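You operate a simulated robot arm through the tools that you are given. There is no shell and no other tool.

You run a simulated robot arm. Do the job below in one go: nothing can be reset, and whatever is moved stays where it is left.

TASK
Stencil OATS on the lid of the yellow box.
Fine: paint from the tray, with the round green brush; brush and stencil go back; the other boxes stay bare. Set down upright: round green brush. A coat counts when it lies all over at full strength: go over it till it gets no stronger.
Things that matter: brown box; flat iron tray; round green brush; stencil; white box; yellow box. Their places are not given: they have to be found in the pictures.

The check looks at the end state, three seconds after you hand in, the way a careful person would. Anything else that was tipped, shoved, dropped, spilled or broken makes it a failure. A push-on lid holds only when it is set on centred and level and pressed home; a screw cap is set on level and turned clockwise until tight.

THE ROBOT
A 6-joint arm with a three-finger gripper, fixed in place. Base frame: the origin is at the foot of the arm, x ahead of it, y to its left, z up; the work surface is at about z = 85. Units: cm, rad, N and s.
Its first joint turns from -2.897 to 2.897 rad. Payload 4.89 kg.
The tool frame sits at the grasp point between the pads (the TCP): z along the fingers, y along the line on which they close. The tips reach 3 cm beyond it. Largest opening 16.4 cm; the body of the gripper starts 12.5 cm behind the TCP.
Orientation is told as [roll, pitch, yaw] about the base's x, y, z axes, in that order, counted from this pose: with the fingers straight down and closing along the base's y, the tool's x points along the base's -x, its y along +y and its z along -z.

THE INTERFACE
- The arm moves only by the tool play_rows. Its argument "motion" is a list of rows, each an object (a shift or turn left out is 0, a gripper value left out holds the last) with "jaw": the gripper command, from -1 (fully open) to 1 (shut), values between in proportion; "dp": the shift along the tool's x, y, z in cm, a list of three; "dr": the turn, a rotation vector about the tool's x, y, z in rad, a list of three. In form: [{"jaw": jaw, "dp": [x, y, z], "dr": [wx, wy, wz]}, ...]. A call has 1 to 20 rows; each row shifts and turns the commanded pose from where the row before left it, along the tool's axes as they then stand. A row lasts 0.2 s, in which the tool goes at most 5 cm and 0.15 rad; a call with a longer step from one row to the next is refused whole, and so is a gripper value outside its range. A pose out of reach is approached as far as the arm can. The call stops where the force on the tool passes 60 N (or 10 N more than at its start, if that is more) or the arm is blocked; 0.2 s more then pass. The fingers move at their own pace (about 10.8 cm/s each) and stop on an object; they squeeze with about 40 N. The grip force told is the motor's: it shows also when the fingers shut on nothing. Time passes only in rows, and 0.2 s behind the last, so rows that do not move let the fingers close. It gives the time, the measured TCP pose, the force on the tool (base axes), the opening and the grip force at its end, in the units of the frame above (readings bear some noise), with the torque about the TCP (base axes, N m) and any sound that the robot's microphone picked up, and new pictures: "views" is both (left out), scene, wrist or none.
- Cameras (640 x 400 px; columns grow to the right, rows downward): "scene" is fixed at [21.85, 49.85, 144.73]; the picture's right is [-0.24, -0.97, 0.00], its down [-0.70, 0.18, -0.69] and it looks along [0.67, -0.17, -0.72] (base axes); focal length 242 px, centre (320, 200). "wrist" rides on the gripper at [7.6, -0.2, -15.2] in the tool frame; the picture's right is [0.02, 1.00, 0.00], its down [-0.88, 0.02, -0.47] and it looks along [-0.47, 0.01, 0.88] (tool axes); focal length 247 px, centre (320, 200).
- move_column(by): slides the trunk up (or, below 0, down) by that many cm; the arm rides with it, the base frame stays. It gives what a move gives, with no picture.
- locate(camera, pixels): for up to 12 pixels [column, row] of the newest picture of that camera ("zoom" is the newest enlarged one), the place [x, y, z] in the base frame of the surface seen there, good to about 0.2 cm. The clock stands still meanwhile.
- zoom(camera, box): a new picture of the part [left, top, right, bottom] of that camera's present view, enlarged. The clock stands still meanwhile.
- job_done(): hands the job in; it is judged then, once.

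Leave the gripper open and the arm clear of the work at the hand-in unless told otherwise.

The tools are called after ">>>" as a command line: name --argument value ..., lists and objects as JSON in quotes. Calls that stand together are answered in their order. play_rows: Moves the arm, as the interface text tells. Its arguments: {"type":"object","properties":{"motion":{"type":"array"},"views":{"type":"string","enum":["both","scene","wrist","none"]}},"required":["motion"]} The other tools are called the same way: move_column (by) slides the trunk up or down; locate (camera, pixels) gives the place of the surface under pixels of a picture; zoom (camera, box) takes an enlarged picture of a part of a camera's view; job_done () hands the job in.

At the start:

```text
t: 0.0
eef_pos: [48.95, 53.78, 127.03]
tool_rot: [0.001, 0.0, 0.001]
contact_force: [0.5, -0.4, -0.5]
ft_torque: [0.0, -0.01, 0.02]
gripper_width: 16.43
grasp_force: 0.1
trunk travel left (down, up): [-12.5, 26.5]
```

scene: 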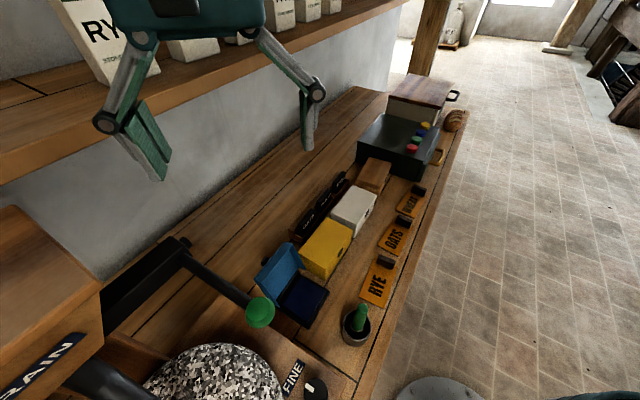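
wrist: 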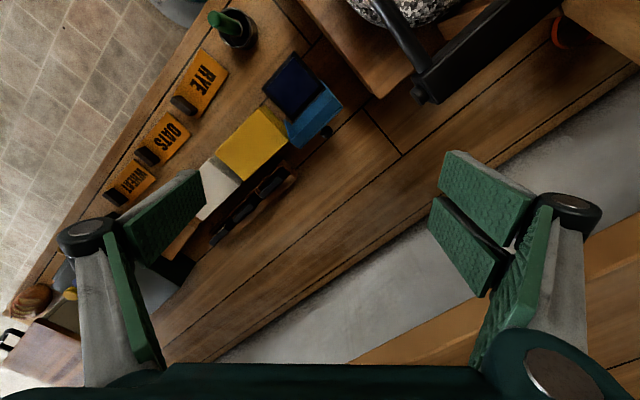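

I see boxes (yellow near (325,248), white near (353,208), brown near (373,176)), three stencils (RYE, OATS, WHEAT), a green brush in a cup at (357,322), and a blue ink pad at (290,285). I'll zoom in for details first.

>>> zoom --camera "scene" --box '[240, 160, 440, 360]'

>>> zoom --camera "wrist" --box '[90, 0, 350, 250]'

```text
2.00 times, centred on (340, 260) of scene
```

zoom: 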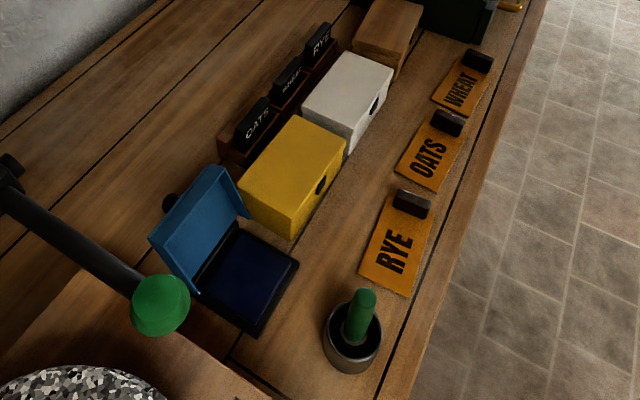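

```text
1.60 times, centred on (220, 125) of wrist
```

zoom: 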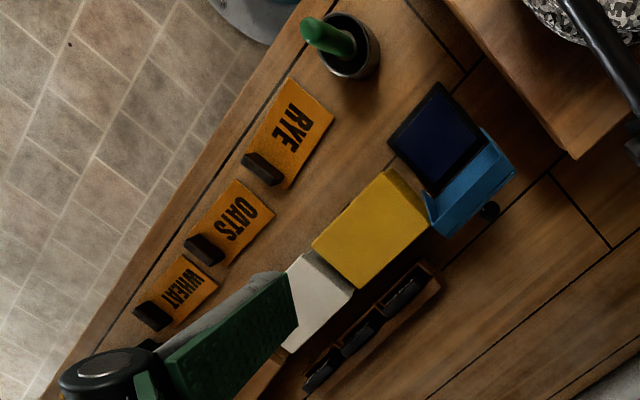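

There are also stamps in a rack and a blue ink pad, which may be decoys. I'll look at the far end and at the dark thing near (405,145) for the iron tray.

>>> zoom --camera "scene" --box '[340, 60, 480, 200]'

>>> zoom --camera "scene" --box '[220, 290, 420, 400]'

>>> zoom --camera "scene" --box '[60, 220, 300, 400]'

>>> zoom --camera "wrist" --box '[0, 200, 200, 400]'

```text
2.86 times, centred on (410, 130) of scene
```

zoom: 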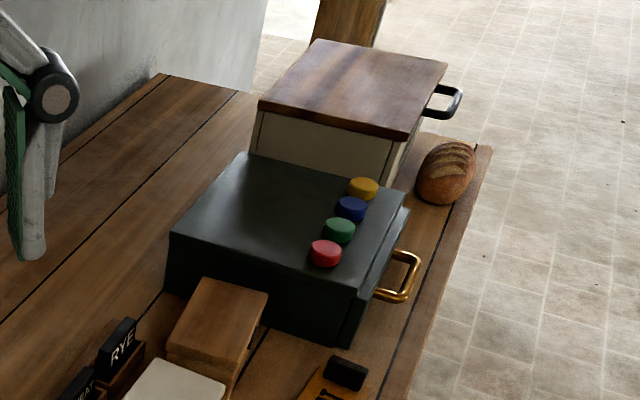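

```text
3.20 times, centred on (320, 345) of scene
```

zoom: 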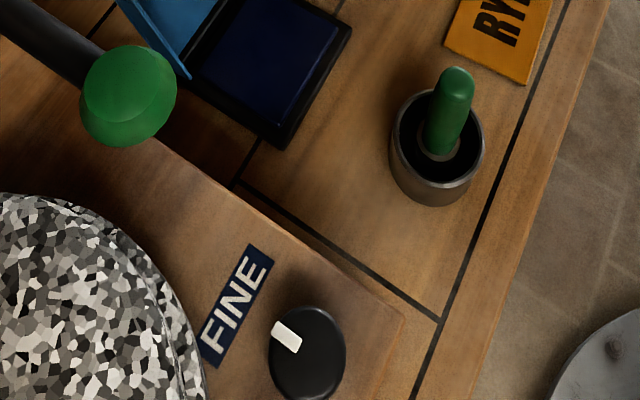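

```text
2.22 times, centred on (180, 310) of scene
```

zoom: 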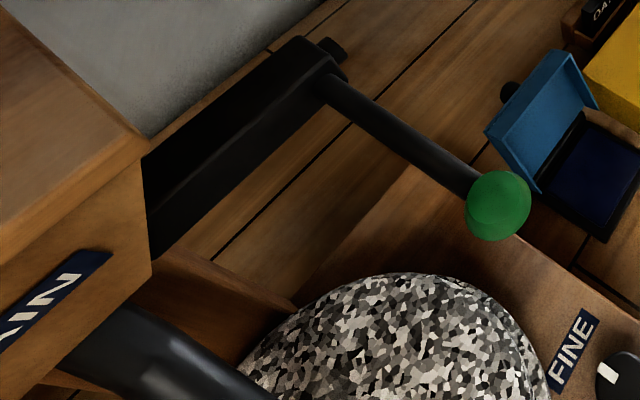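

```text
2.00 times, centred on (100, 300) of wrist
```

zoom: 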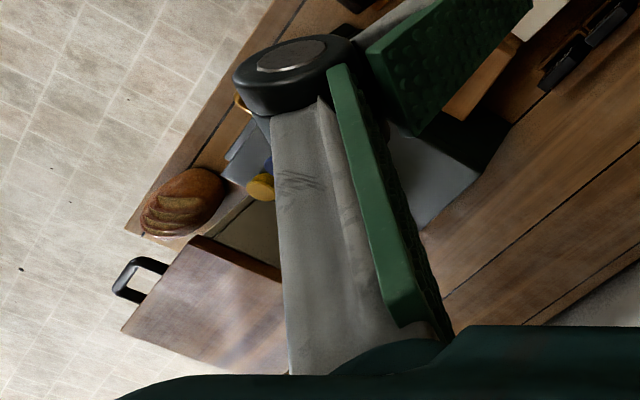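

I'll measure the main things: the boxes, stencils, brush, pad and chest.

>>> locate --camera "scene" --pixels '[[290, 290], [320, 292], [300, 315], [280, 262], [325, 240], [352, 205], [373, 172], [376, 288], [395, 238], [408, 206], [357, 308], [357, 338]]'

>>> locate --camera "scene" --pixels '[[260, 312], [385, 262], [404, 222], [418, 190], [400, 130], [440, 157], [315, 388], [293, 380], [210, 380], [420, 90], [455, 120], [335, 190]]'

```text
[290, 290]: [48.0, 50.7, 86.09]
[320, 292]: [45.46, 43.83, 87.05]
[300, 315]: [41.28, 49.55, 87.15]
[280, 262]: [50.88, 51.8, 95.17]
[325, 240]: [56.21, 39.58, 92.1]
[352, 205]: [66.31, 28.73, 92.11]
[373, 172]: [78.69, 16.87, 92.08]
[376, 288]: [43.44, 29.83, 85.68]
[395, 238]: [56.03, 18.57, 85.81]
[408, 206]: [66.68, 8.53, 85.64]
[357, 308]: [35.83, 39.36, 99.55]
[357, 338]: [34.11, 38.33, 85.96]
```

```text
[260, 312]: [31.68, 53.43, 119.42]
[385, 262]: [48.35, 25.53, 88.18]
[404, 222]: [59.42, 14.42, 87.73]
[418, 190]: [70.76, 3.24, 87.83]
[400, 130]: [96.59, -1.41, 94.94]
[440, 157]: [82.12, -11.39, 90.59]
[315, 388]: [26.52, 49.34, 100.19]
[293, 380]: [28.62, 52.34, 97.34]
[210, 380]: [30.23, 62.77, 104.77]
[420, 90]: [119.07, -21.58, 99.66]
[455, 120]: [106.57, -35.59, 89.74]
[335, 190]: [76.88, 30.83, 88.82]
```

The dark-blue pad with a black rim could be the iron tray. I'll zoom tightly on it from both cameras.

>>> zoom --camera "wrist" --box '[250, 40, 350, 150]'

>>> zoom --camera "scene" --box '[245, 230, 345, 335]'

>>> zoom --camera "scene" --box '[285, 160, 385, 270]'

>>> zoom --camera "scene" --box '[350, 180, 430, 310]'

```text
3.64 times, centred on (300, 95) of wrist
```

zoom: 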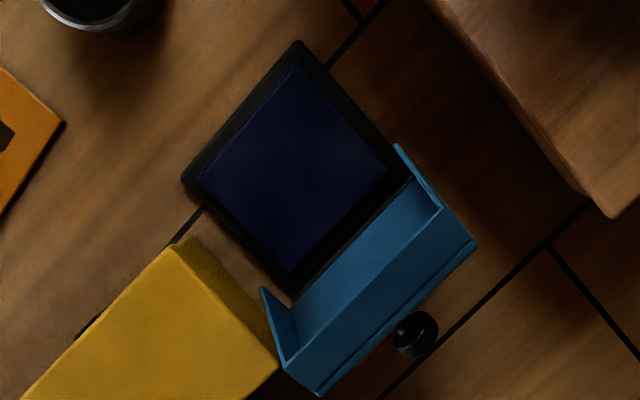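

```text
3.81 times, centred on (295, 282) of scene
```

zoom: 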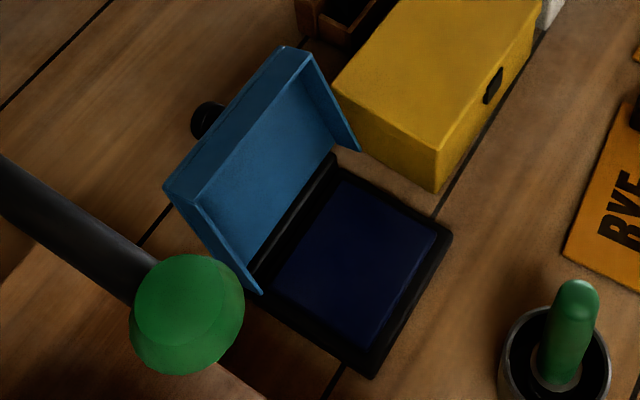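

```text
3.64 times, centred on (335, 215) of scene
```

zoom: 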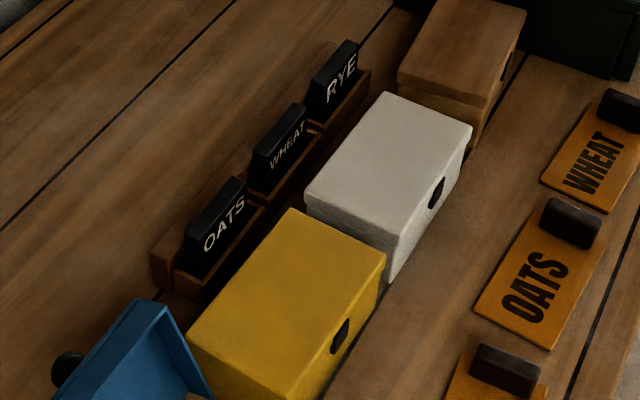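

```text
3.08 times, centred on (390, 245) of scene
```

zoom: 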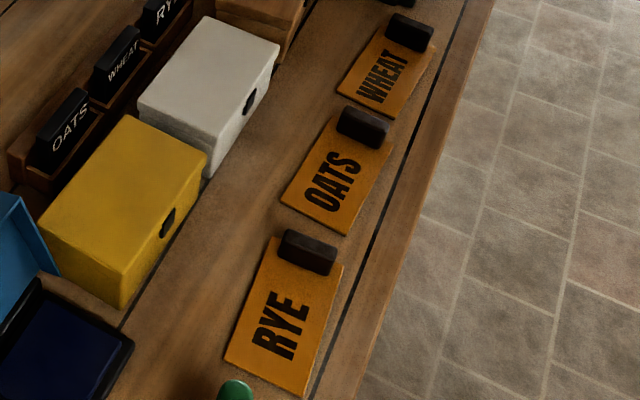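

The blue thing looks like a hinged ink pad for stamps, not an iron tray. I'll check the shelf and the top of the dark chest too.

>>> zoom --camera "scene" --box '[0, 0, 360, 200]'

>>> zoom --camera "scene" --box '[400, 0, 640, 150]'

>>> zoom --camera "wrist" --box '[300, 0, 640, 200]'

>>> locate --camera "scene" --pixels '[[370, 120], [412, 148], [418, 138], [422, 131], [426, 124], [430, 160], [360, 160], [420, 176], [90, 50], [190, 45], [15, 80], [50, 230]]'

```text
1.78 times, centred on (180, 100) of scene
```

zoom: 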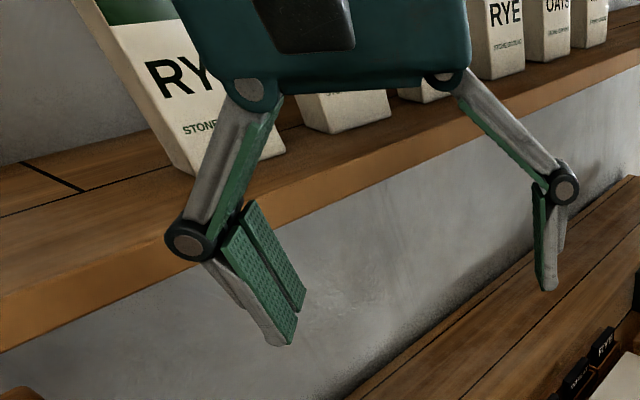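

```text
2.67 times, centred on (520, 75) of scene
```

zoom: 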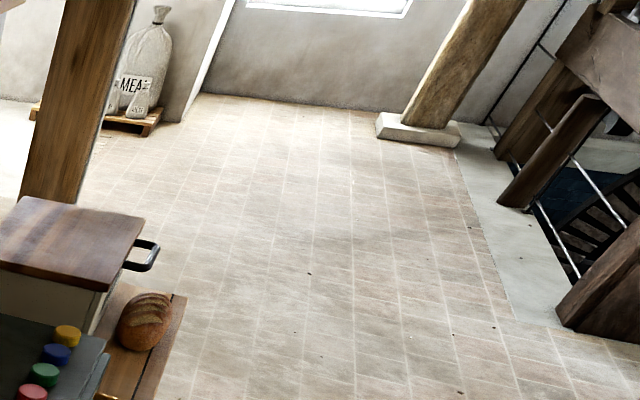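

```text
1.88 times, centred on (470, 100) of wrist
```

zoom: 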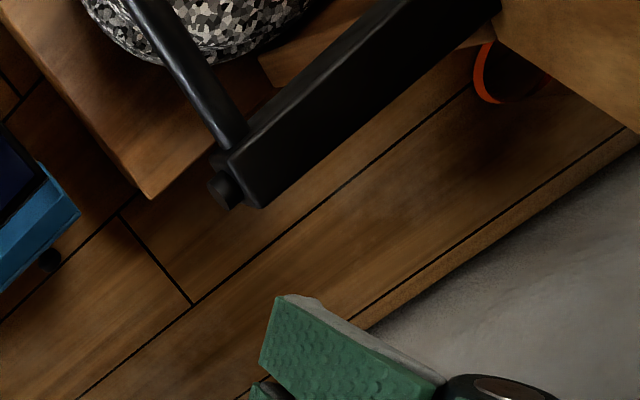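

```text
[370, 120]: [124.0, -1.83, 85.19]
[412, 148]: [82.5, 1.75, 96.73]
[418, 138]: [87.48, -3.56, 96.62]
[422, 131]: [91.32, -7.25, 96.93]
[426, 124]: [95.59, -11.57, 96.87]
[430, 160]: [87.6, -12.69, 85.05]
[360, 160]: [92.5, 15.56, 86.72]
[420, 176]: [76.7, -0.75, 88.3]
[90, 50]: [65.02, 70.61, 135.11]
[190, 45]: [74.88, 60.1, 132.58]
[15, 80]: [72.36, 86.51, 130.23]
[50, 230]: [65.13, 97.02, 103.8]
```

Nothing tray-like is visible yet. I see an orange ring behind the mill at wrist (560,30), so I'll back the arm away from the shelf and turn the wrist camera to look over the part of the table behind the mill.

>>> play_rows --motion '[{"jaw": -1, "dp": [2.5, -3, -1.5]}, {"dp": [2.5, -3, -1.5]}, {"dp": [2.5, -3, -1.5]}, {"dp": [2.5, -3, -1.5]}, {"dr": [0, 0, -0.15]}, {"dr": [0, 0, -0.15]}, {"dr": [0, 0, -0.15]}, {"dr": [0, 0, -0.15]}, {"dr": [0, 0, -0.15]}, {"dr": [0, 0, -0.15]}, {"dr": [0, 0, -0.15]}, {"dr": [0, 0, -0.15]}, {"dr": [0, 0, -0.15]}, {"dr": [0, 0, -0.15]}]'

```text
t: 3.0
eef_pos: [39.1, 41.75, 133.05]
tool_rot: [0.0, 0.001, 1.503]
contact_force: [-0.2, 0.0, -0.3]
ft_torque: [0.0, 0.02, -0.03]
gripper_width: 16.43
grasp_force: 0.1
trunk travel left (down, up): [-12.5, 26.5]
```

scene: 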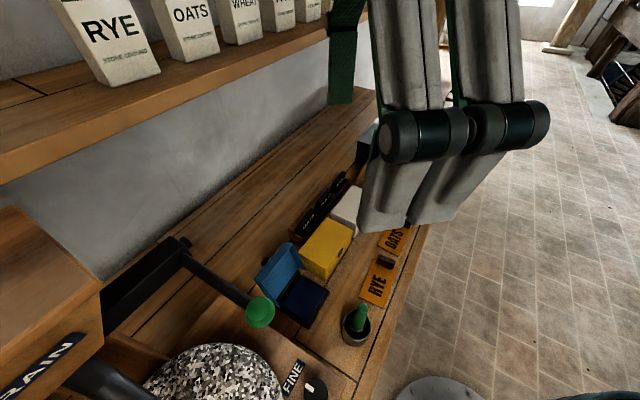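
wrist: 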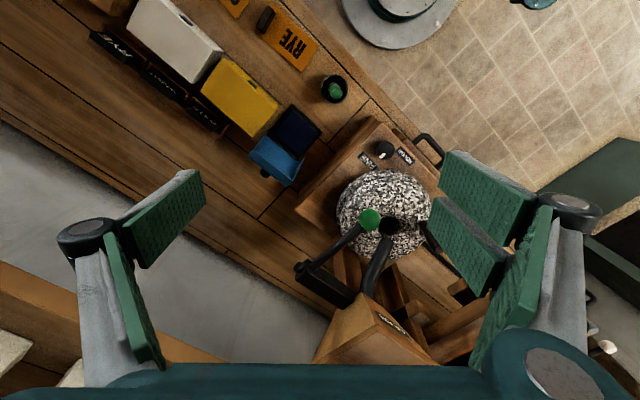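

The mill fills the middle. Beyond it, at the right around (600,200), there is a dark green surface. I'll keep turning to see that side.

>>> play_rows --motion '[{"dr": [0, 0, -0.15]}, {"dr": [0, 0, -0.15]}, {"dr": [0, 0, -0.15]}, {"dr": [0, 0, -0.15]}, {"dr": [0, 0, -0.15]}, {"dr": [0, 0, -0.15]}]' --views "wrist"

```text
t: 4.4
eef_pos: [39.04, 41.74, 133.07]
tool_rot: [0.002, 0.0, 2.402]
contact_force: [0.9, 0.4, 0.3]
ft_torque: [-0.01, -0.03, 0.02]
gripper_width: 16.41
grasp_force: 0.1
trunk travel left (down, up): [-12.5, 26.5]
```

wrist: 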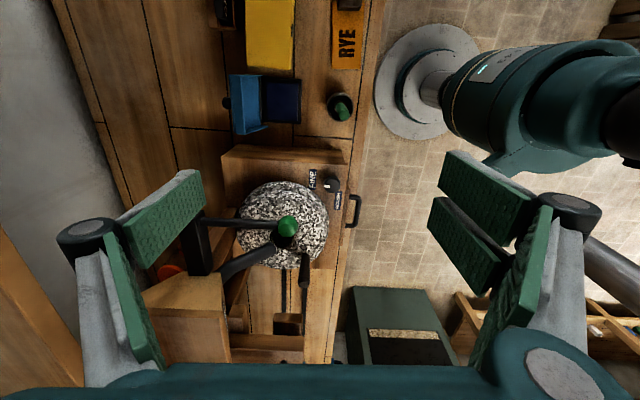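

There's a dark green cabinet at (400,330) and a wooden rack at (600,330). I'll turn further to see the area behind the robot.

>>> play_rows --motion '[{"dr": [0, 0, -0.15]}, {"dr": [0, 0, -0.15]}, {"dr": [0, 0, -0.15]}, {"dr": [0, 0, -0.15]}]' --views "wrist"

>>> locate --camera "wrist" --pixels '[[400, 310], [550, 330], [420, 200], [320, 150], [300, 380], [500, 330]]'

```text
t: 5.4
eef_pos: [38.99, 41.74, 132.89]
tool_rot: [-0.001, 0.0, 3.003]
contact_force: [-0.2, 0.2, 0.1]
ft_torque: [-0.03, -0.02, -0.04]
gripper_width: 16.42
grasp_force: 0.2
trunk travel left (down, up): [-12.5, 26.5]
```

wrist: 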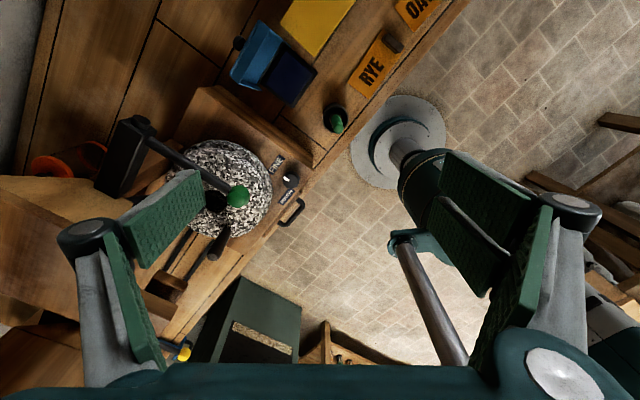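

```text
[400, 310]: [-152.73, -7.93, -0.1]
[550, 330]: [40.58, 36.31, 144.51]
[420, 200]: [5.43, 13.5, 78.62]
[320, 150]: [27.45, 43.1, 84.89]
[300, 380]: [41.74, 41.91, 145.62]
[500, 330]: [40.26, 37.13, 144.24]
```

No tray here either, apart from an orange jar at (65,165). I'll turn back and inspect the far end of the table with the dark chest and coloured discs.

>>> play_rows --motion '[{"dr": [0, 0, 0.15]}, {"dr": [0, 0, 0.15]}, {"dr": [0, 0, 0.15]}, {"dr": [0, 0, 0.15]}, {"dr": [0, 0, 0.15]}, {"dr": [0, 0, 0.15]}, {"dr": [0, 0, 0.15]}, {"dr": [0, 0, 0.15]}, {"dr": [0, 0, 0.15]}, {"dr": [0, 0, 0.15]}, {"dr": [0, 0, 0.15]}, {"dr": [0, 0, 0.15]}, {"dr": [0, 0, 0.15]}, {"dr": [0, 0, 0.15]}, {"dr": [0, 0, 0.15]}, {"dr": [0, 0, 0.15]}, {"dr": [0, 0, 0.15]}, {"dr": [0, 0, 0.15]}, {"dr": [0, 0, 0.15]}, {"dr": [0, 0, 0.15]}]' --views "none"

>>> play_rows --motion '[{"dp": [-1, -4.5, 0], "dr": [0, 0, 0.12]}, {"dp": [-1, -4.5, 0], "dr": [0, 0, 0.12]}, {"dp": [-1, -4.5, 0], "dr": [0, 0, 0.12]}, {"dp": [-1, -4.5, 0], "dr": [0, 0, 0.12]}, {"dp": [-1, -4.5, 0], "dr": [0, 0, 0.12]}, {"dp": [-1, -4.5, 0], "dr": [0, 0, 0.12]}]' --views "both"

```text
t: 9.6
eef_pos: [39.12, 41.8, 132.97]
tool_rot: [0.001, 0.001, -0.001]
contact_force: [0.5, 0.6, 0.4]
ft_torque: [0.04, -0.03, -0.03]
gripper_width: 16.39
grasp_force: 0.0
trunk travel left (down, up): [-12.5, 26.5]
```

```text
t: 11.0
eef_pos: [37.02, 15.05, 133.0]
tool_rot: [0.0, -0.001, -0.721]
contact_force: [1.9, 0.3, -0.2]
ft_torque: [-0.15, 0.31, 0.03]
gripper_width: 16.41
grasp_force: 0.0
trunk travel left (down, up): [-12.5, 26.5]
```

scene: 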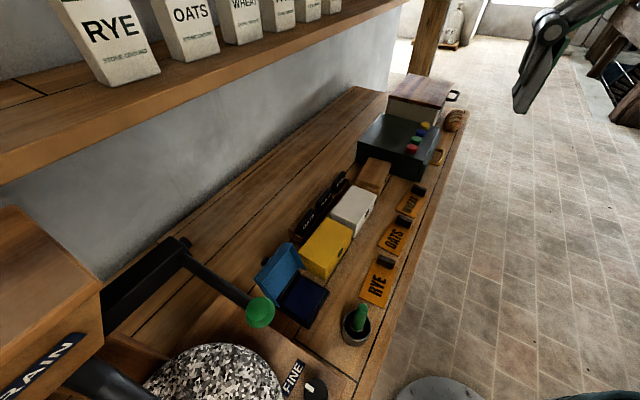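
wrist: 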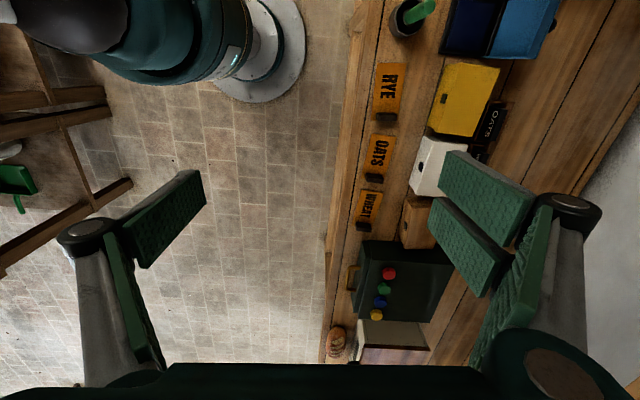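

I'll zoom on the dark chest with the coloured discs and on the table around it.

>>> zoom --camera "wrist" --box '[310, 200, 480, 370]'

>>> zoom --camera "wrist" --box '[340, 0, 580, 220]'

>>> zoom --camera "scene" --box '[350, 90, 470, 200]'

```text
2.35 times, centred on (395, 285) of wrist
```

zoom: 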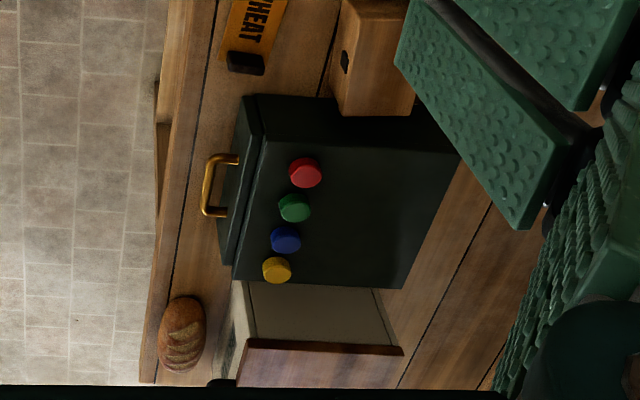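

```text
1.82 times, centred on (460, 110) of wrist
```

zoom: 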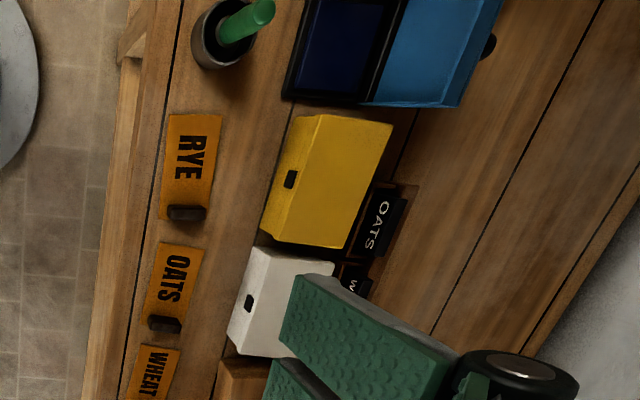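

```text
3.64 times, centred on (410, 145) of scene
```

zoom: 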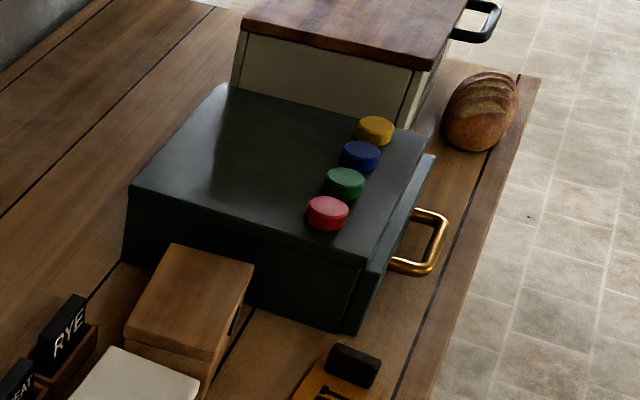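

The dark chest has a drawer front with a brass handle and coloured buttons on top. I'll also check the rack at the left of the wrist view, (15,180), and measure where it is.

>>> zoom --camera "wrist" --box '[0, 0, 160, 280]'

>>> locate --camera "wrist" --pixels '[[15, 180], [10, 148], [60, 120], [120, 190], [345, 235], [350, 280], [335, 340], [390, 60], [475, 20], [520, 25]]'

```text
1.43 times, centred on (80, 140) of wrist
```

zoom: 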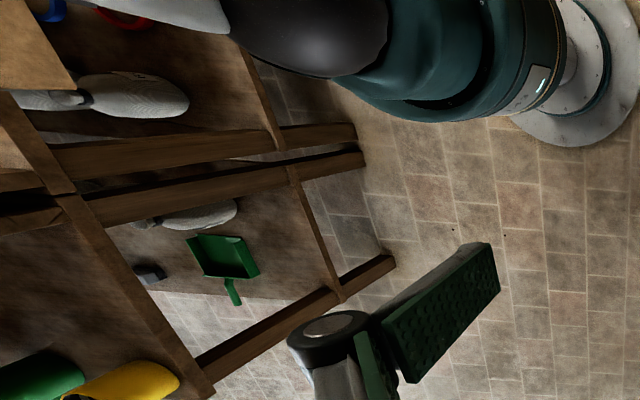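

```text
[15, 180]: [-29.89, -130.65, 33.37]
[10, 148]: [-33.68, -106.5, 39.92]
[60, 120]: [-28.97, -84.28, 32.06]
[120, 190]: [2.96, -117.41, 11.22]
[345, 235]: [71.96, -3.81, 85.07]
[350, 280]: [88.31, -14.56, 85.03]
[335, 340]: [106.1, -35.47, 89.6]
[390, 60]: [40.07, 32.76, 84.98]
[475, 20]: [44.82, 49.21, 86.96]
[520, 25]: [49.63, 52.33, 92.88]
```

That rack is out of reach. I'll raise the trunk and look behind the mill from above.

>>> move_column --by 20

```text
t: 13.2
eef_pos: [36.86, 14.89, 152.99]
tool_rot: [0.0, 0.001, -0.72]
contact_force: [-0.2, -0.3, -0.4]
ft_torque: [0.01, 0.0, -0.02]
gripper_width: 16.4
grasp_force: 0.1
trunk travel left (down, up): [-32.5, 6.5]
```

Now I'll turn to face behind the mill and move over.

>>> play_rows --motion '[{"dr": [0, 0, -0.15]}, {"dr": [0, 0, -0.15]}, {"dr": [0, 0, -0.15]}, {"dr": [0, 0, -0.15]}, {"dr": [0, 0, -0.15]}, {"dr": [0, 0, -0.15]}, {"dr": [0, 0, -0.15]}, {"dr": [0, 0, -0.15]}, {"dr": [0, 0, -0.15]}, {"dr": [0, 0, -0.15]}, {"dr": [0, 0, -0.15]}, {"dr": [0, 0, -0.15]}, {"dr": [0, 0, -0.15]}, {"dr": [0, 0, -0.15]}, {"dr": [0, 0, -0.15]}, {"dr": [0, 0, -0.15]}, {"dr": [0, 0, -0.15]}, {"dr": [0, 0, -0.15]}, {"dr": [0, 0, -0.15]}, {"dr": [0, 0, -0.15]}]' --views "none"

>>> play_rows --motion '[{"dp": [-5, 0, 0]}, {"dp": [-5, 0, 0]}, {"dp": [-5, 0, 0]}, {"dp": [-5, 0, 0]}, {"dp": [-5, 0, 0]}, {"dp": [-5, 0, 0]}]' --views "wrist"

```text
t: 17.4
eef_pos: [36.78, 14.86, 152.89]
tool_rot: [0.0, 0.002, 2.282]
contact_force: [0.9, -0.2, -0.2]
ft_torque: [0.01, 0.01, -0.01]
gripper_width: 16.43
grasp_force: 0.2
trunk travel left (down, up): [-32.5, 6.5]
```

```text
t: 18.8
eef_pos: [17.68, 37.38, 152.96]
tool_rot: [0.001, 0.0, 2.27]
contact_force: [-0.4, 0.1, 0.3]
ft_torque: [0.04, 0.01, -0.03]
gripper_width: 16.41
grasp_force: 0.1
trunk travel left (down, up): [-32.5, 6.5]
```

wrist: 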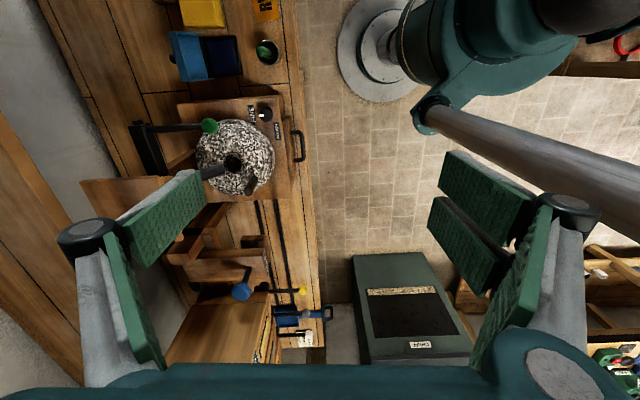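

>>> zoom --camera "wrist" --box '[140, 180, 340, 370]'

>>> zoom --camera "wrist" --box '[100, 0, 320, 190]'

>>> locate --camera "wrist" --pixels '[[240, 290], [290, 318], [305, 338], [265, 230], [210, 330], [250, 245], [400, 320], [620, 355]]'

```text
2.11 times, centred on (240, 275) of wrist
```

zoom: 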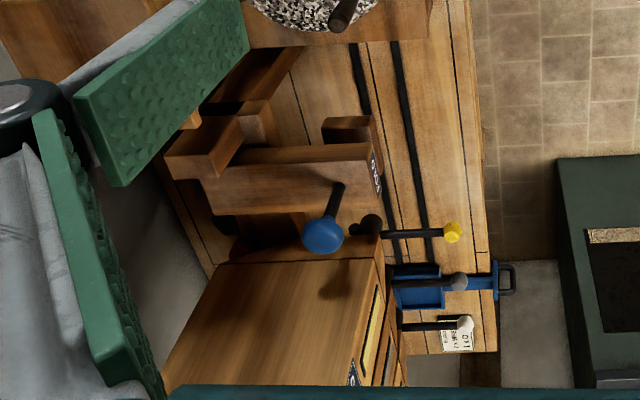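

```text
2.11 times, centred on (210, 95) of wrist
```

zoom: 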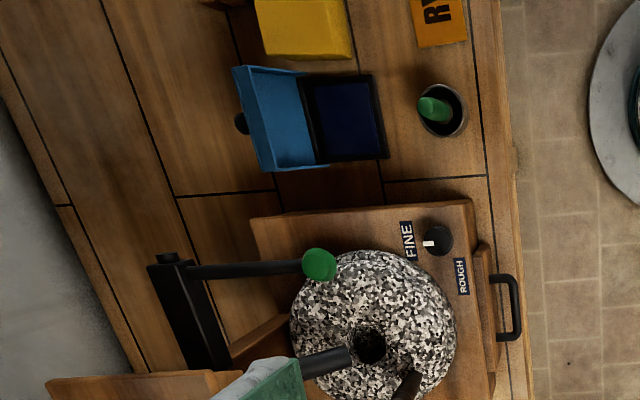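

```text
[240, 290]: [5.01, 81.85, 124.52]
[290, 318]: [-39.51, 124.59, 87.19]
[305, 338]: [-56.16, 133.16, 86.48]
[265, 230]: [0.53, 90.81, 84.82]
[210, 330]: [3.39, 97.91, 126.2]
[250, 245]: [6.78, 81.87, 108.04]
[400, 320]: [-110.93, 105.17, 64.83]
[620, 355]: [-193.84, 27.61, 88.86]
```

The blue scale at the far left lies beyond reach, so the only tray-like thing near the stencils is the black/blue pad. I still want to check the hidden strip between mill and wall (the orange thing) and see the pad close up.

>>> play_rows --motion '[{"dp": [1.36, -3.76, 2.25], "dr": [0, 0, 0.08]}, {"dp": [1.36, -3.76, 2.25], "dr": [0, 0, 0.0]}, {"dp": [1.36, -3.76, 2.25]}, {"dp": [1.36, -3.76, 2.25]}, {"dp": [1.36, -3.76, 2.25]}, {"dp": [1.36, -3.76, 2.25]}, {"dp": [1.36, -3.76, 2.25]}, {"dp": [1.36, -3.76, 2.25]}, {"dr": [0, 0, 0.15]}, {"dr": [0, 0, 0.15]}]' --views "both"

```text
t: 21.0
eef_pos: [47.9, 46.87, 135.01]
tool_rot: [0.001, -0.001, 1.897]
contact_force: [-0.3, 0.7, 0.1]
ft_torque: [0.1, -0.02, 0.01]
gripper_width: 16.38
grasp_force: 0.0
trunk travel left (down, up): [-32.5, 6.5]
```

scene: 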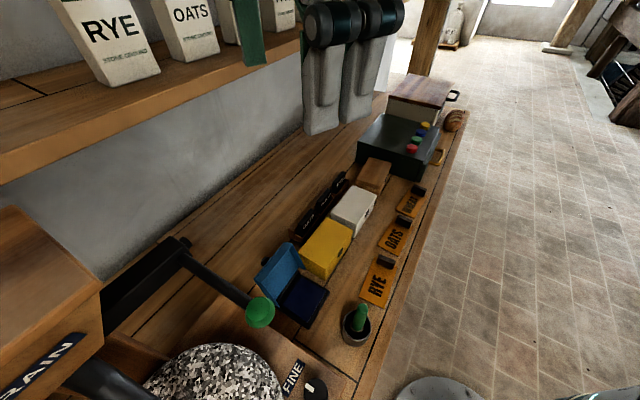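
wrist: 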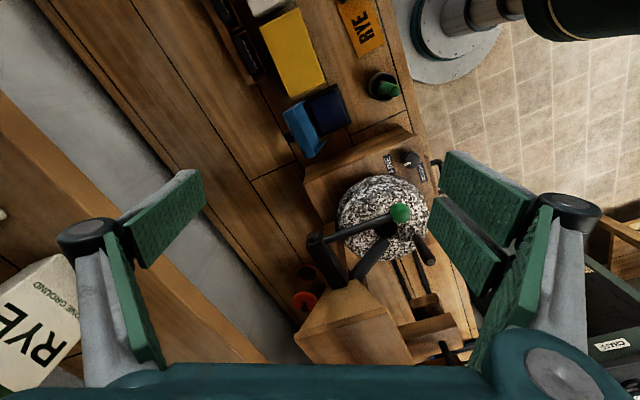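

>>> zoom --camera "wrist" --box '[220, 180, 420, 360]'

>>> zoom --camera "wrist" --box '[200, 0, 420, 170]'

```text
2.22 times, centred on (320, 270) of wrist
```

zoom: 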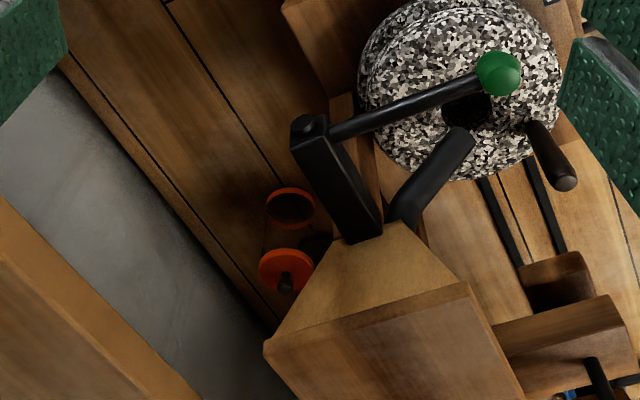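

```text
2.35 times, centred on (310, 85) of wrist
```

zoom: 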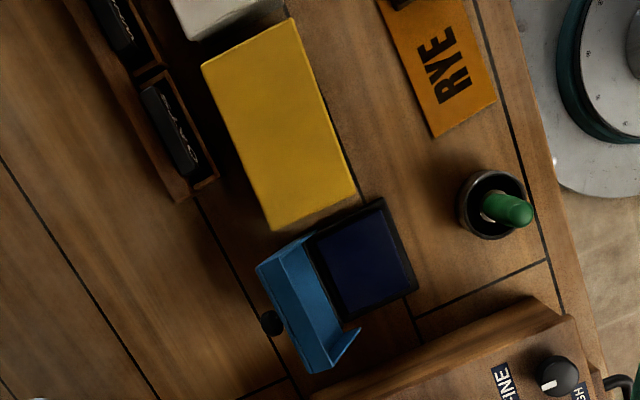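

Only a lantern-like orange jar is there. Now I'll bring the wrist camera close to the pad, looking at it from over the yellow box (tips staying near z = 101).

>>> play_rows --motion '[{"dr": [0, 0, -0.13]}, {"dr": [0, 0, -0.13]}, {"dr": [0, 0, -0.13]}, {"dr": [0, 0, -0.13]}, {"dp": [3, 0.1, 0]}, {"dp": [3.35, 0.1, 0]}, {"dp": [0, 0, 4.5]}, {"dp": [0, 0, 4.5]}, {"dp": [0, 0, 4.5]}, {"dp": [0, 0, 4.5]}, {"dp": [0, 0, 4.5]}, {"dp": [0, 0, 4.5]}, {"dp": [0, 0, 3.5]}]' --views "both"

```text
t: 23.8
eef_pos: [52.8, 42.45, 104.51]
tool_rot: [0.0, -0.003, 2.418]
contact_force: [-0.8, -0.3, 0.1]
ft_torque: [0.01, -0.07, 0.0]
gripper_width: 16.37
grasp_force: 0.0
trunk travel left (down, up): [-32.5, 6.5]
```

scene: 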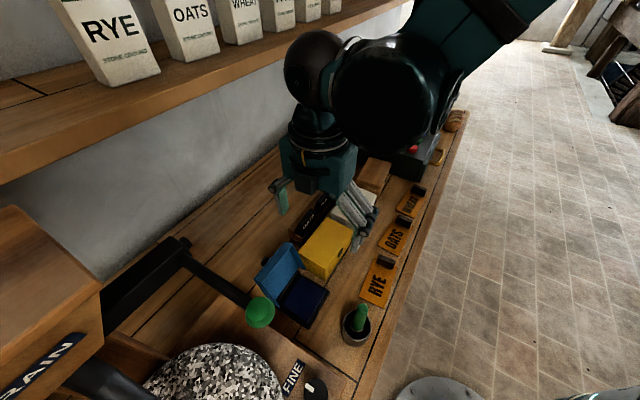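
wrist: 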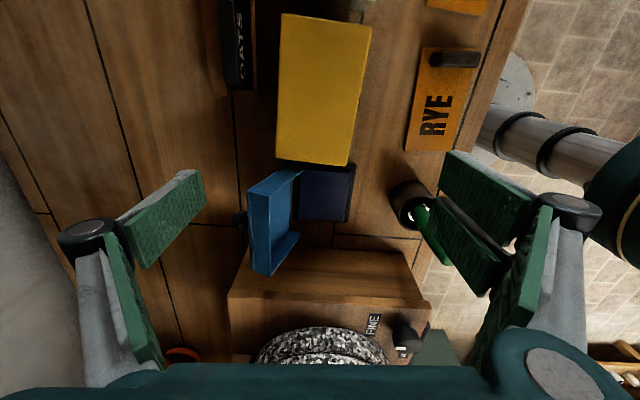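

>>> zoom --camera "wrist" --box '[230, 150, 370, 280]'

>>> zoom --camera "wrist" --box '[360, 150, 480, 270]'

>>> locate --camera "wrist" --pixels '[[330, 195], [300, 218], [350, 170], [348, 222], [268, 230], [297, 172], [281, 16], [371, 28], [350, 165], [277, 159], [405, 205], [420, 213]]'

```text
3.08 times, centred on (300, 215) of wrist
```

zoom: 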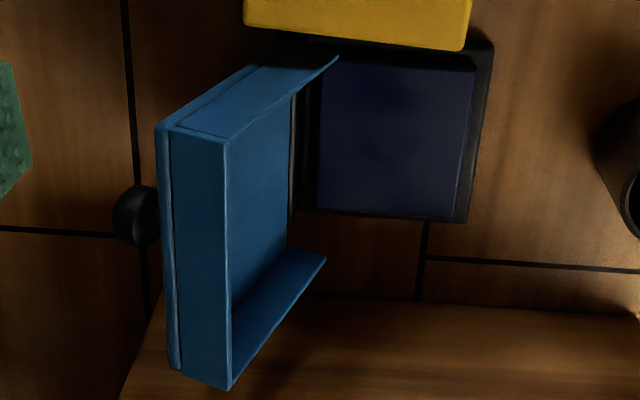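

```text
3.33 times, centred on (420, 210) of wrist
```

zoom: 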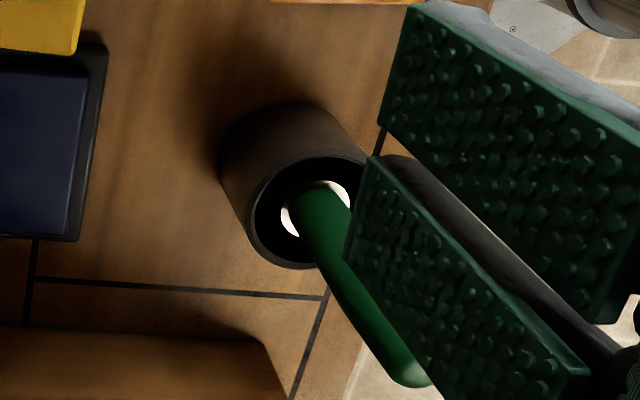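

```text
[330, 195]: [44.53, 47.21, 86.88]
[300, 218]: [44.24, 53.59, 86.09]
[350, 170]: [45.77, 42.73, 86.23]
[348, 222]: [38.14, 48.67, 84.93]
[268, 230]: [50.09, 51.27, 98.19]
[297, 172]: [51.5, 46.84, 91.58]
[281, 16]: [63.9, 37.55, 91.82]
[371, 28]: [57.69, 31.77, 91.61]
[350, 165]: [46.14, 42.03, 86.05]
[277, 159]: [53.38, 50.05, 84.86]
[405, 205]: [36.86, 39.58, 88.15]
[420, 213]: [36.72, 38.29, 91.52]
```

I'll measure the heights of the pad's rim against its dark-blue surface, to see whether it's a recessed paint tray or a raised ink pad.

>>> zoom --camera "wrist" --box '[285, 155, 365, 230]'

>>> locate --camera "zoom" --pixels '[[520, 150], [522, 230], [515, 300], [300, 343], [420, 343], [380, 200], [250, 200], [400, 300], [250, 300], [380, 120], [460, 200], [140, 300]]'

```text
5.33 times, centred on (325, 192) of wrist
```

zoom: 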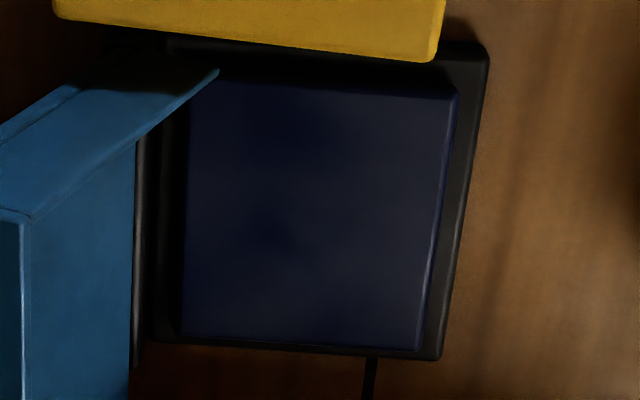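

```text
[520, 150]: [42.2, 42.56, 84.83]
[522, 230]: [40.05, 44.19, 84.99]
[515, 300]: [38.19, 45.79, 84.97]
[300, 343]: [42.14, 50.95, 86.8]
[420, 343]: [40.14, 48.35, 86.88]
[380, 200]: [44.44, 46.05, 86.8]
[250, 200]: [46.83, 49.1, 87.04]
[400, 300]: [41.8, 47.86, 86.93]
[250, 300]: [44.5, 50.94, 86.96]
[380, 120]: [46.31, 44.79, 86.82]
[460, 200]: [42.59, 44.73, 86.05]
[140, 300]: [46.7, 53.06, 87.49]
```

The blue surface (z≈86.9) stands above its black base (z≈86.0), so it looks like a raised ink pad, whereas a paint tray would be recessed. Before settling, I'll inspect the chest and the bin at the far end close up.

>>> play_rows --motion '[{"dp": [0, 0, -4.5]}, {"dp": [0, 0, -4.5]}, {"dp": [0, 0, -4.5]}, {"dp": [0, 0, -4.5]}, {"dp": [0, 0, -4.5]}, {"dr": [0, 0, 0.15]}, {"dr": [0, 0, 0.15]}, {"dr": [0, 0, 0.15]}, {"dr": [0, 0, 0.15]}, {"dr": [0, 0, 0.15]}, {"dr": [0, 0, 0.15]}, {"dr": [0, 0, 0.15]}, {"dr": [0, 0, 0.15]}, {"dr": [0, 0, 0.15]}, {"dr": [0, 0, 0.15]}, {"dr": [0, 0, 0.15]}, {"dr": [0, 0, 0.15]}, {"dr": [0, 0, 0.15]}, {"dr": [0, 0, 0.15]}, {"dr": [0, 0, 0.15]}]' --views "none"

>>> play_rows --motion '[{"dr": [0, 0, 0.15]}, {"dr": [0, 0, 0.15]}, {"dr": [0, 0, 0.15]}, {"dr": [0, 0, 0.15]}, {"dr": [0, 0, 0.15]}, {"dr": [0, 0, 0.14]}]' --views "none"

```text
t: 28.0
eef_pos: [52.53, 42.54, 126.93]
tool_rot: [0.0, 0.0, 0.167]
contact_force: [-0.4, -0.6, -0.4]
ft_torque: [-0.02, 0.03, -0.01]
gripper_width: 16.4
grasp_force: 0.1
trunk travel left (down, up): [-32.5, 6.5]
```

```text
t: 29.4
eef_pos: [52.58, 42.49, 127.03]
tool_rot: [-0.001, 0.001, -0.72]
contact_force: [-0.6, -0.3, 0.0]
ft_torque: [0.0, 0.0, -0.01]
gripper_width: 16.44
grasp_force: 0.0
trunk travel left (down, up): [-32.5, 6.5]
```

Facing along the table now; I'll move toward the chest at about z = 122.

>>> play_rows --motion '[{"dp": [-4.43, -1.19, 0.6]}, {"dp": [-4.43, -1.19, 0.6]}, {"dp": [-4.43, -1.19, 0.6]}, {"dp": [-4.43, -1.19, 0.6]}, {"dp": [-4.43, -1.19, 0.6]}, {"dp": [-4.43, -1.19, 0.6]}, {"dp": [-4.43, -1.19, 0.6]}, {"dp": [-4.43, -1.19, 0.6]}]' --views "both"

```text
t: 31.2
eef_pos: [73.0, 12.1, 122.14]
tool_rot: [0.0, -0.001, -0.719]
contact_force: [-0.3, -0.3, 0.7]
ft_torque: [-0.07, -0.11, 0.02]
gripper_width: 16.38
grasp_force: 0.1
trunk travel left (down, up): [-32.5, 6.5]
```

scene: 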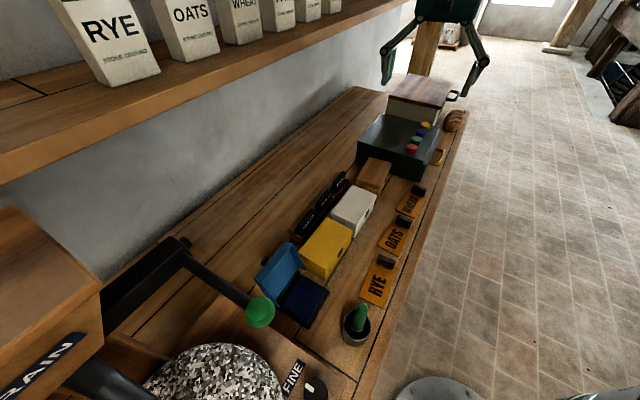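
wrist: 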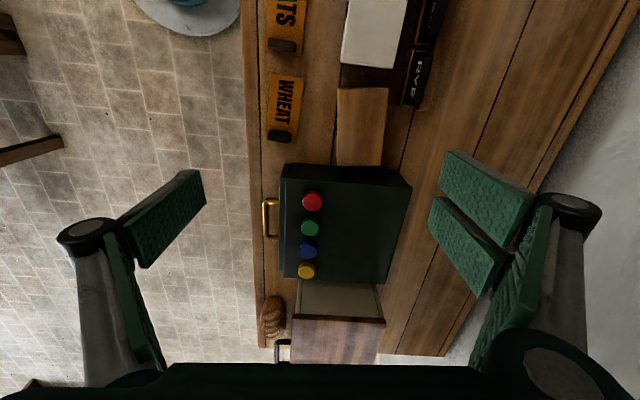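

>>> zoom --camera "wrist" --box '[240, 140, 430, 370]'

>>> locate --camera "wrist" --pixels '[[281, 165], [411, 175], [390, 280], [281, 275], [270, 203], [268, 232], [345, 320], [345, 300], [400, 300], [385, 320], [340, 235], [296, 170]]'

```text
1.74 times, centred on (335, 255) of wrist
```

zoom: 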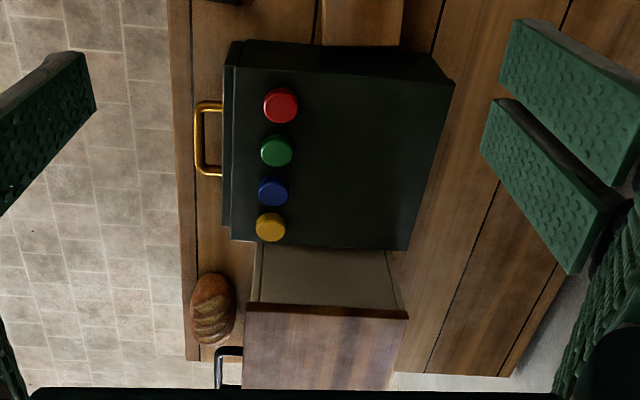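

```text
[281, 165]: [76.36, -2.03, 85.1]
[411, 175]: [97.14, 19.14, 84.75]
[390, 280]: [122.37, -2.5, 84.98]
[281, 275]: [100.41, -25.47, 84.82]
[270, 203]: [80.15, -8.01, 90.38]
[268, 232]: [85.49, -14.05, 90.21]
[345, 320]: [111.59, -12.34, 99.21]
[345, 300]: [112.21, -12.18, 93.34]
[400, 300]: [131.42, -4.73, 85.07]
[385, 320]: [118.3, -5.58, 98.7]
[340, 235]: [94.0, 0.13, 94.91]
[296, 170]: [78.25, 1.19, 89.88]
```

The chest shows a drawer and bread bin behind, but no tray in the open, and nothing hidden is mentioned in the list. The only flat dark tray holding colour beside the brush and stencils is the black base with the blue surface, so I take it as the iron paint tray. Now I'll get a closer look over the stencils and the yellow box to measure them.

>>> play_rows --motion '[{"dp": [4.43, -0.28, 1.25]}, {"dp": [4.43, -0.28, 1.25]}, {"dp": [4.43, -0.28, 1.25]}, {"dp": [4.43, -0.28, 1.25]}, {"dp": [4.43, -0.28, 1.25]}, {"dp": [4.43, -0.28, 1.25]}, {"dp": [4.43, -0.28, 1.25]}, {"dp": [4.43, -0.28, 1.25]}]' --views "both"

```text
t: 33.0
eef_pos: [44.98, 33.49, 112.2]
tool_rot: [0.001, 0.001, -0.719]
contact_force: [0.3, -0.1, -0.4]
ft_torque: [0.05, 0.1, -0.03]
gripper_width: 16.41
grasp_force: 0.1
trunk travel left (down, up): [-32.5, 6.5]
```

scene: 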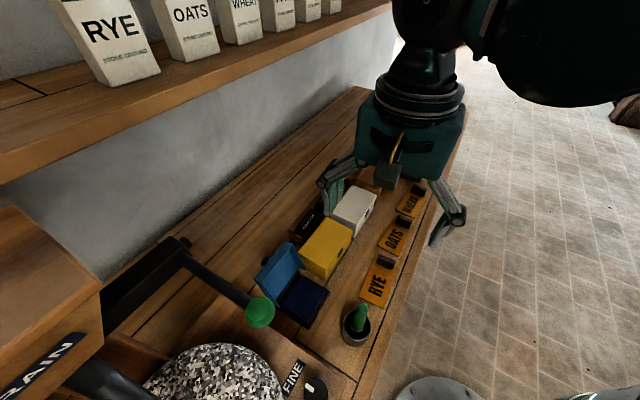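
wrist: 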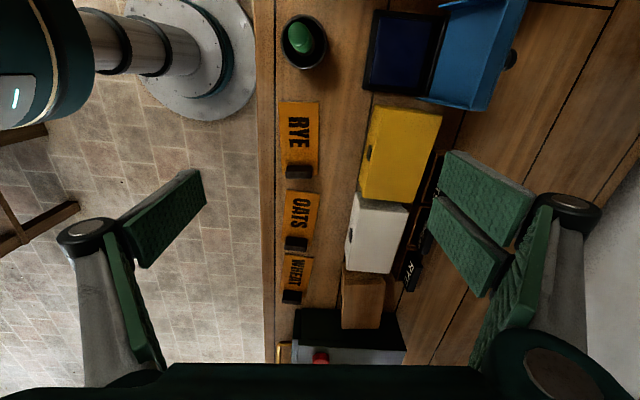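

Now I'll zoom in on the OATS stencil and on the yellow box to pick corner pixels.

>>> zoom --camera "wrist" --box '[265, 170, 345, 270]'

>>> locate --camera "wrist" --pixels '[[289, 195], [318, 195], [312, 240], [287, 240], [287, 248], [306, 248], [300, 205], [300, 235]]'

>>> zoom --camera "wrist" --box '[345, 90, 455, 220]'

```text
4.00 times, centred on (305, 220) of wrist
```

zoom: 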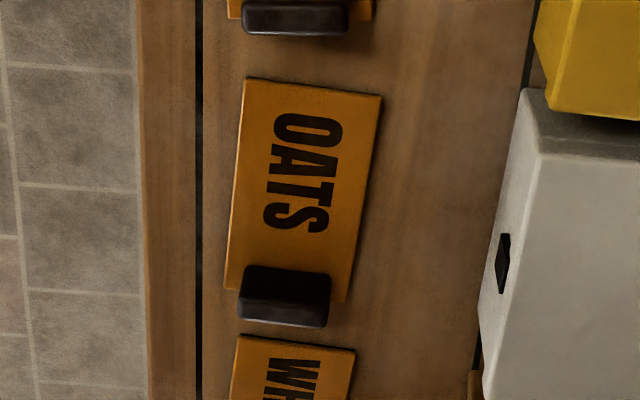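

```text
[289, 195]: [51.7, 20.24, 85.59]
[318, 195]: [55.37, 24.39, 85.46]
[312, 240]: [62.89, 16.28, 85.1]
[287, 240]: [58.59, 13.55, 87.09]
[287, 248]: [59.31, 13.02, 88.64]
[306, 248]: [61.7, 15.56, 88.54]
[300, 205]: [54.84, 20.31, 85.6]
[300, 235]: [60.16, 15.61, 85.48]
```

```text
3.08 times, centred on (400, 155) of wrist
```

zoom: 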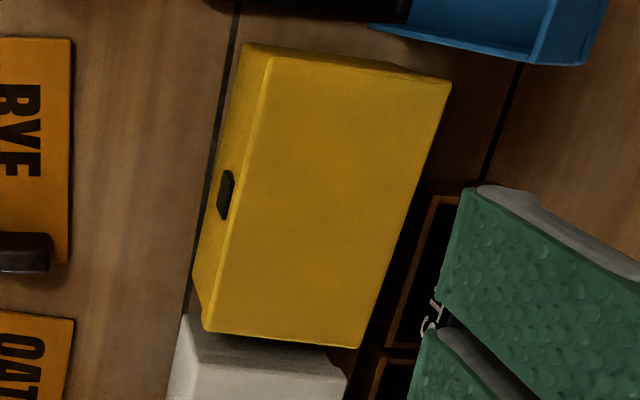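

I'll locate the yellow lid's corners in this zoom (272,58), (450,82), (355,345), (206,328) and points on its edges.

>>> locate --camera "zoom" --pixels '[[275, 64], [446, 86], [353, 341], [210, 325], [350, 70], [285, 333], [240, 195], [402, 215], [330, 200], [340, 372], [200, 350], [320, 385]]'

>>> zoom --camera "wrist" --box '[270, 180, 330, 260]'

```text
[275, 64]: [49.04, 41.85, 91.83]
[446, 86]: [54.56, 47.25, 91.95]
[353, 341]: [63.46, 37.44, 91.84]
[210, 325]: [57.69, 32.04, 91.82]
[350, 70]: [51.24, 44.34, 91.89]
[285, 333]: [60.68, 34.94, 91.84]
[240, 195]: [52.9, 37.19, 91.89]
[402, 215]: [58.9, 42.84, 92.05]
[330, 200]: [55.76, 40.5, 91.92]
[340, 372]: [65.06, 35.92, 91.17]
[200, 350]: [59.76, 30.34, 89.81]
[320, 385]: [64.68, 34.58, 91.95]
```

```text
5.00 times, centred on (300, 220) of wrist
```

zoom: 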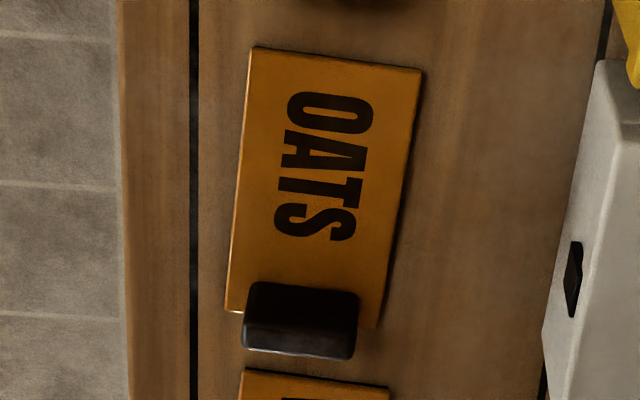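

Lid of the yellow box: about 13.3 × 8 cm, centre near (56.2, 39.65), top z≈91.9. Next, the corners and handle of the OATS stencil.

>>> locate --camera "zoom" --pixels '[[256, 53], [415, 75], [374, 322], [231, 306], [255, 300], [350, 305], [250, 345], [350, 352], [300, 300], [300, 330], [330, 110], [315, 225]]'

>>> zoom --camera "scene" --box '[370, 205, 420, 265]'

```text
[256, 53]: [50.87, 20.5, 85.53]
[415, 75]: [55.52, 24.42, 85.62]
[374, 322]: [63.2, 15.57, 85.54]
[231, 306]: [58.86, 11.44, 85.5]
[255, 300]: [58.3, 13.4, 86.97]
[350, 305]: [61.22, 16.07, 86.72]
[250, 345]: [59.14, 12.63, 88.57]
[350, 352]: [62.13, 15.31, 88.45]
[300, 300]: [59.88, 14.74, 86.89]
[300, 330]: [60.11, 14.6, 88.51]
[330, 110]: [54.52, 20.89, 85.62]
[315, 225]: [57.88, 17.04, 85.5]
```

```text
6.67 times, centred on (395, 235) of scene
```

zoom: 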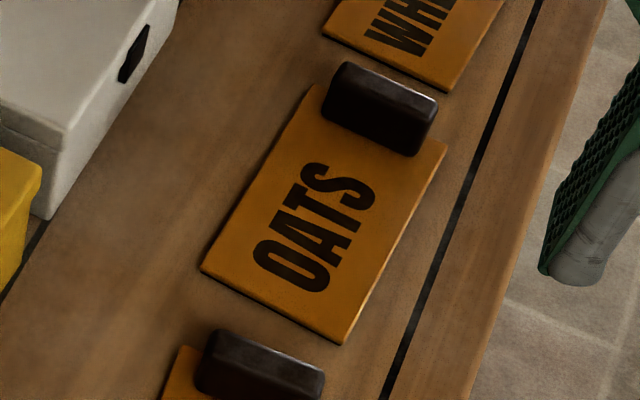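

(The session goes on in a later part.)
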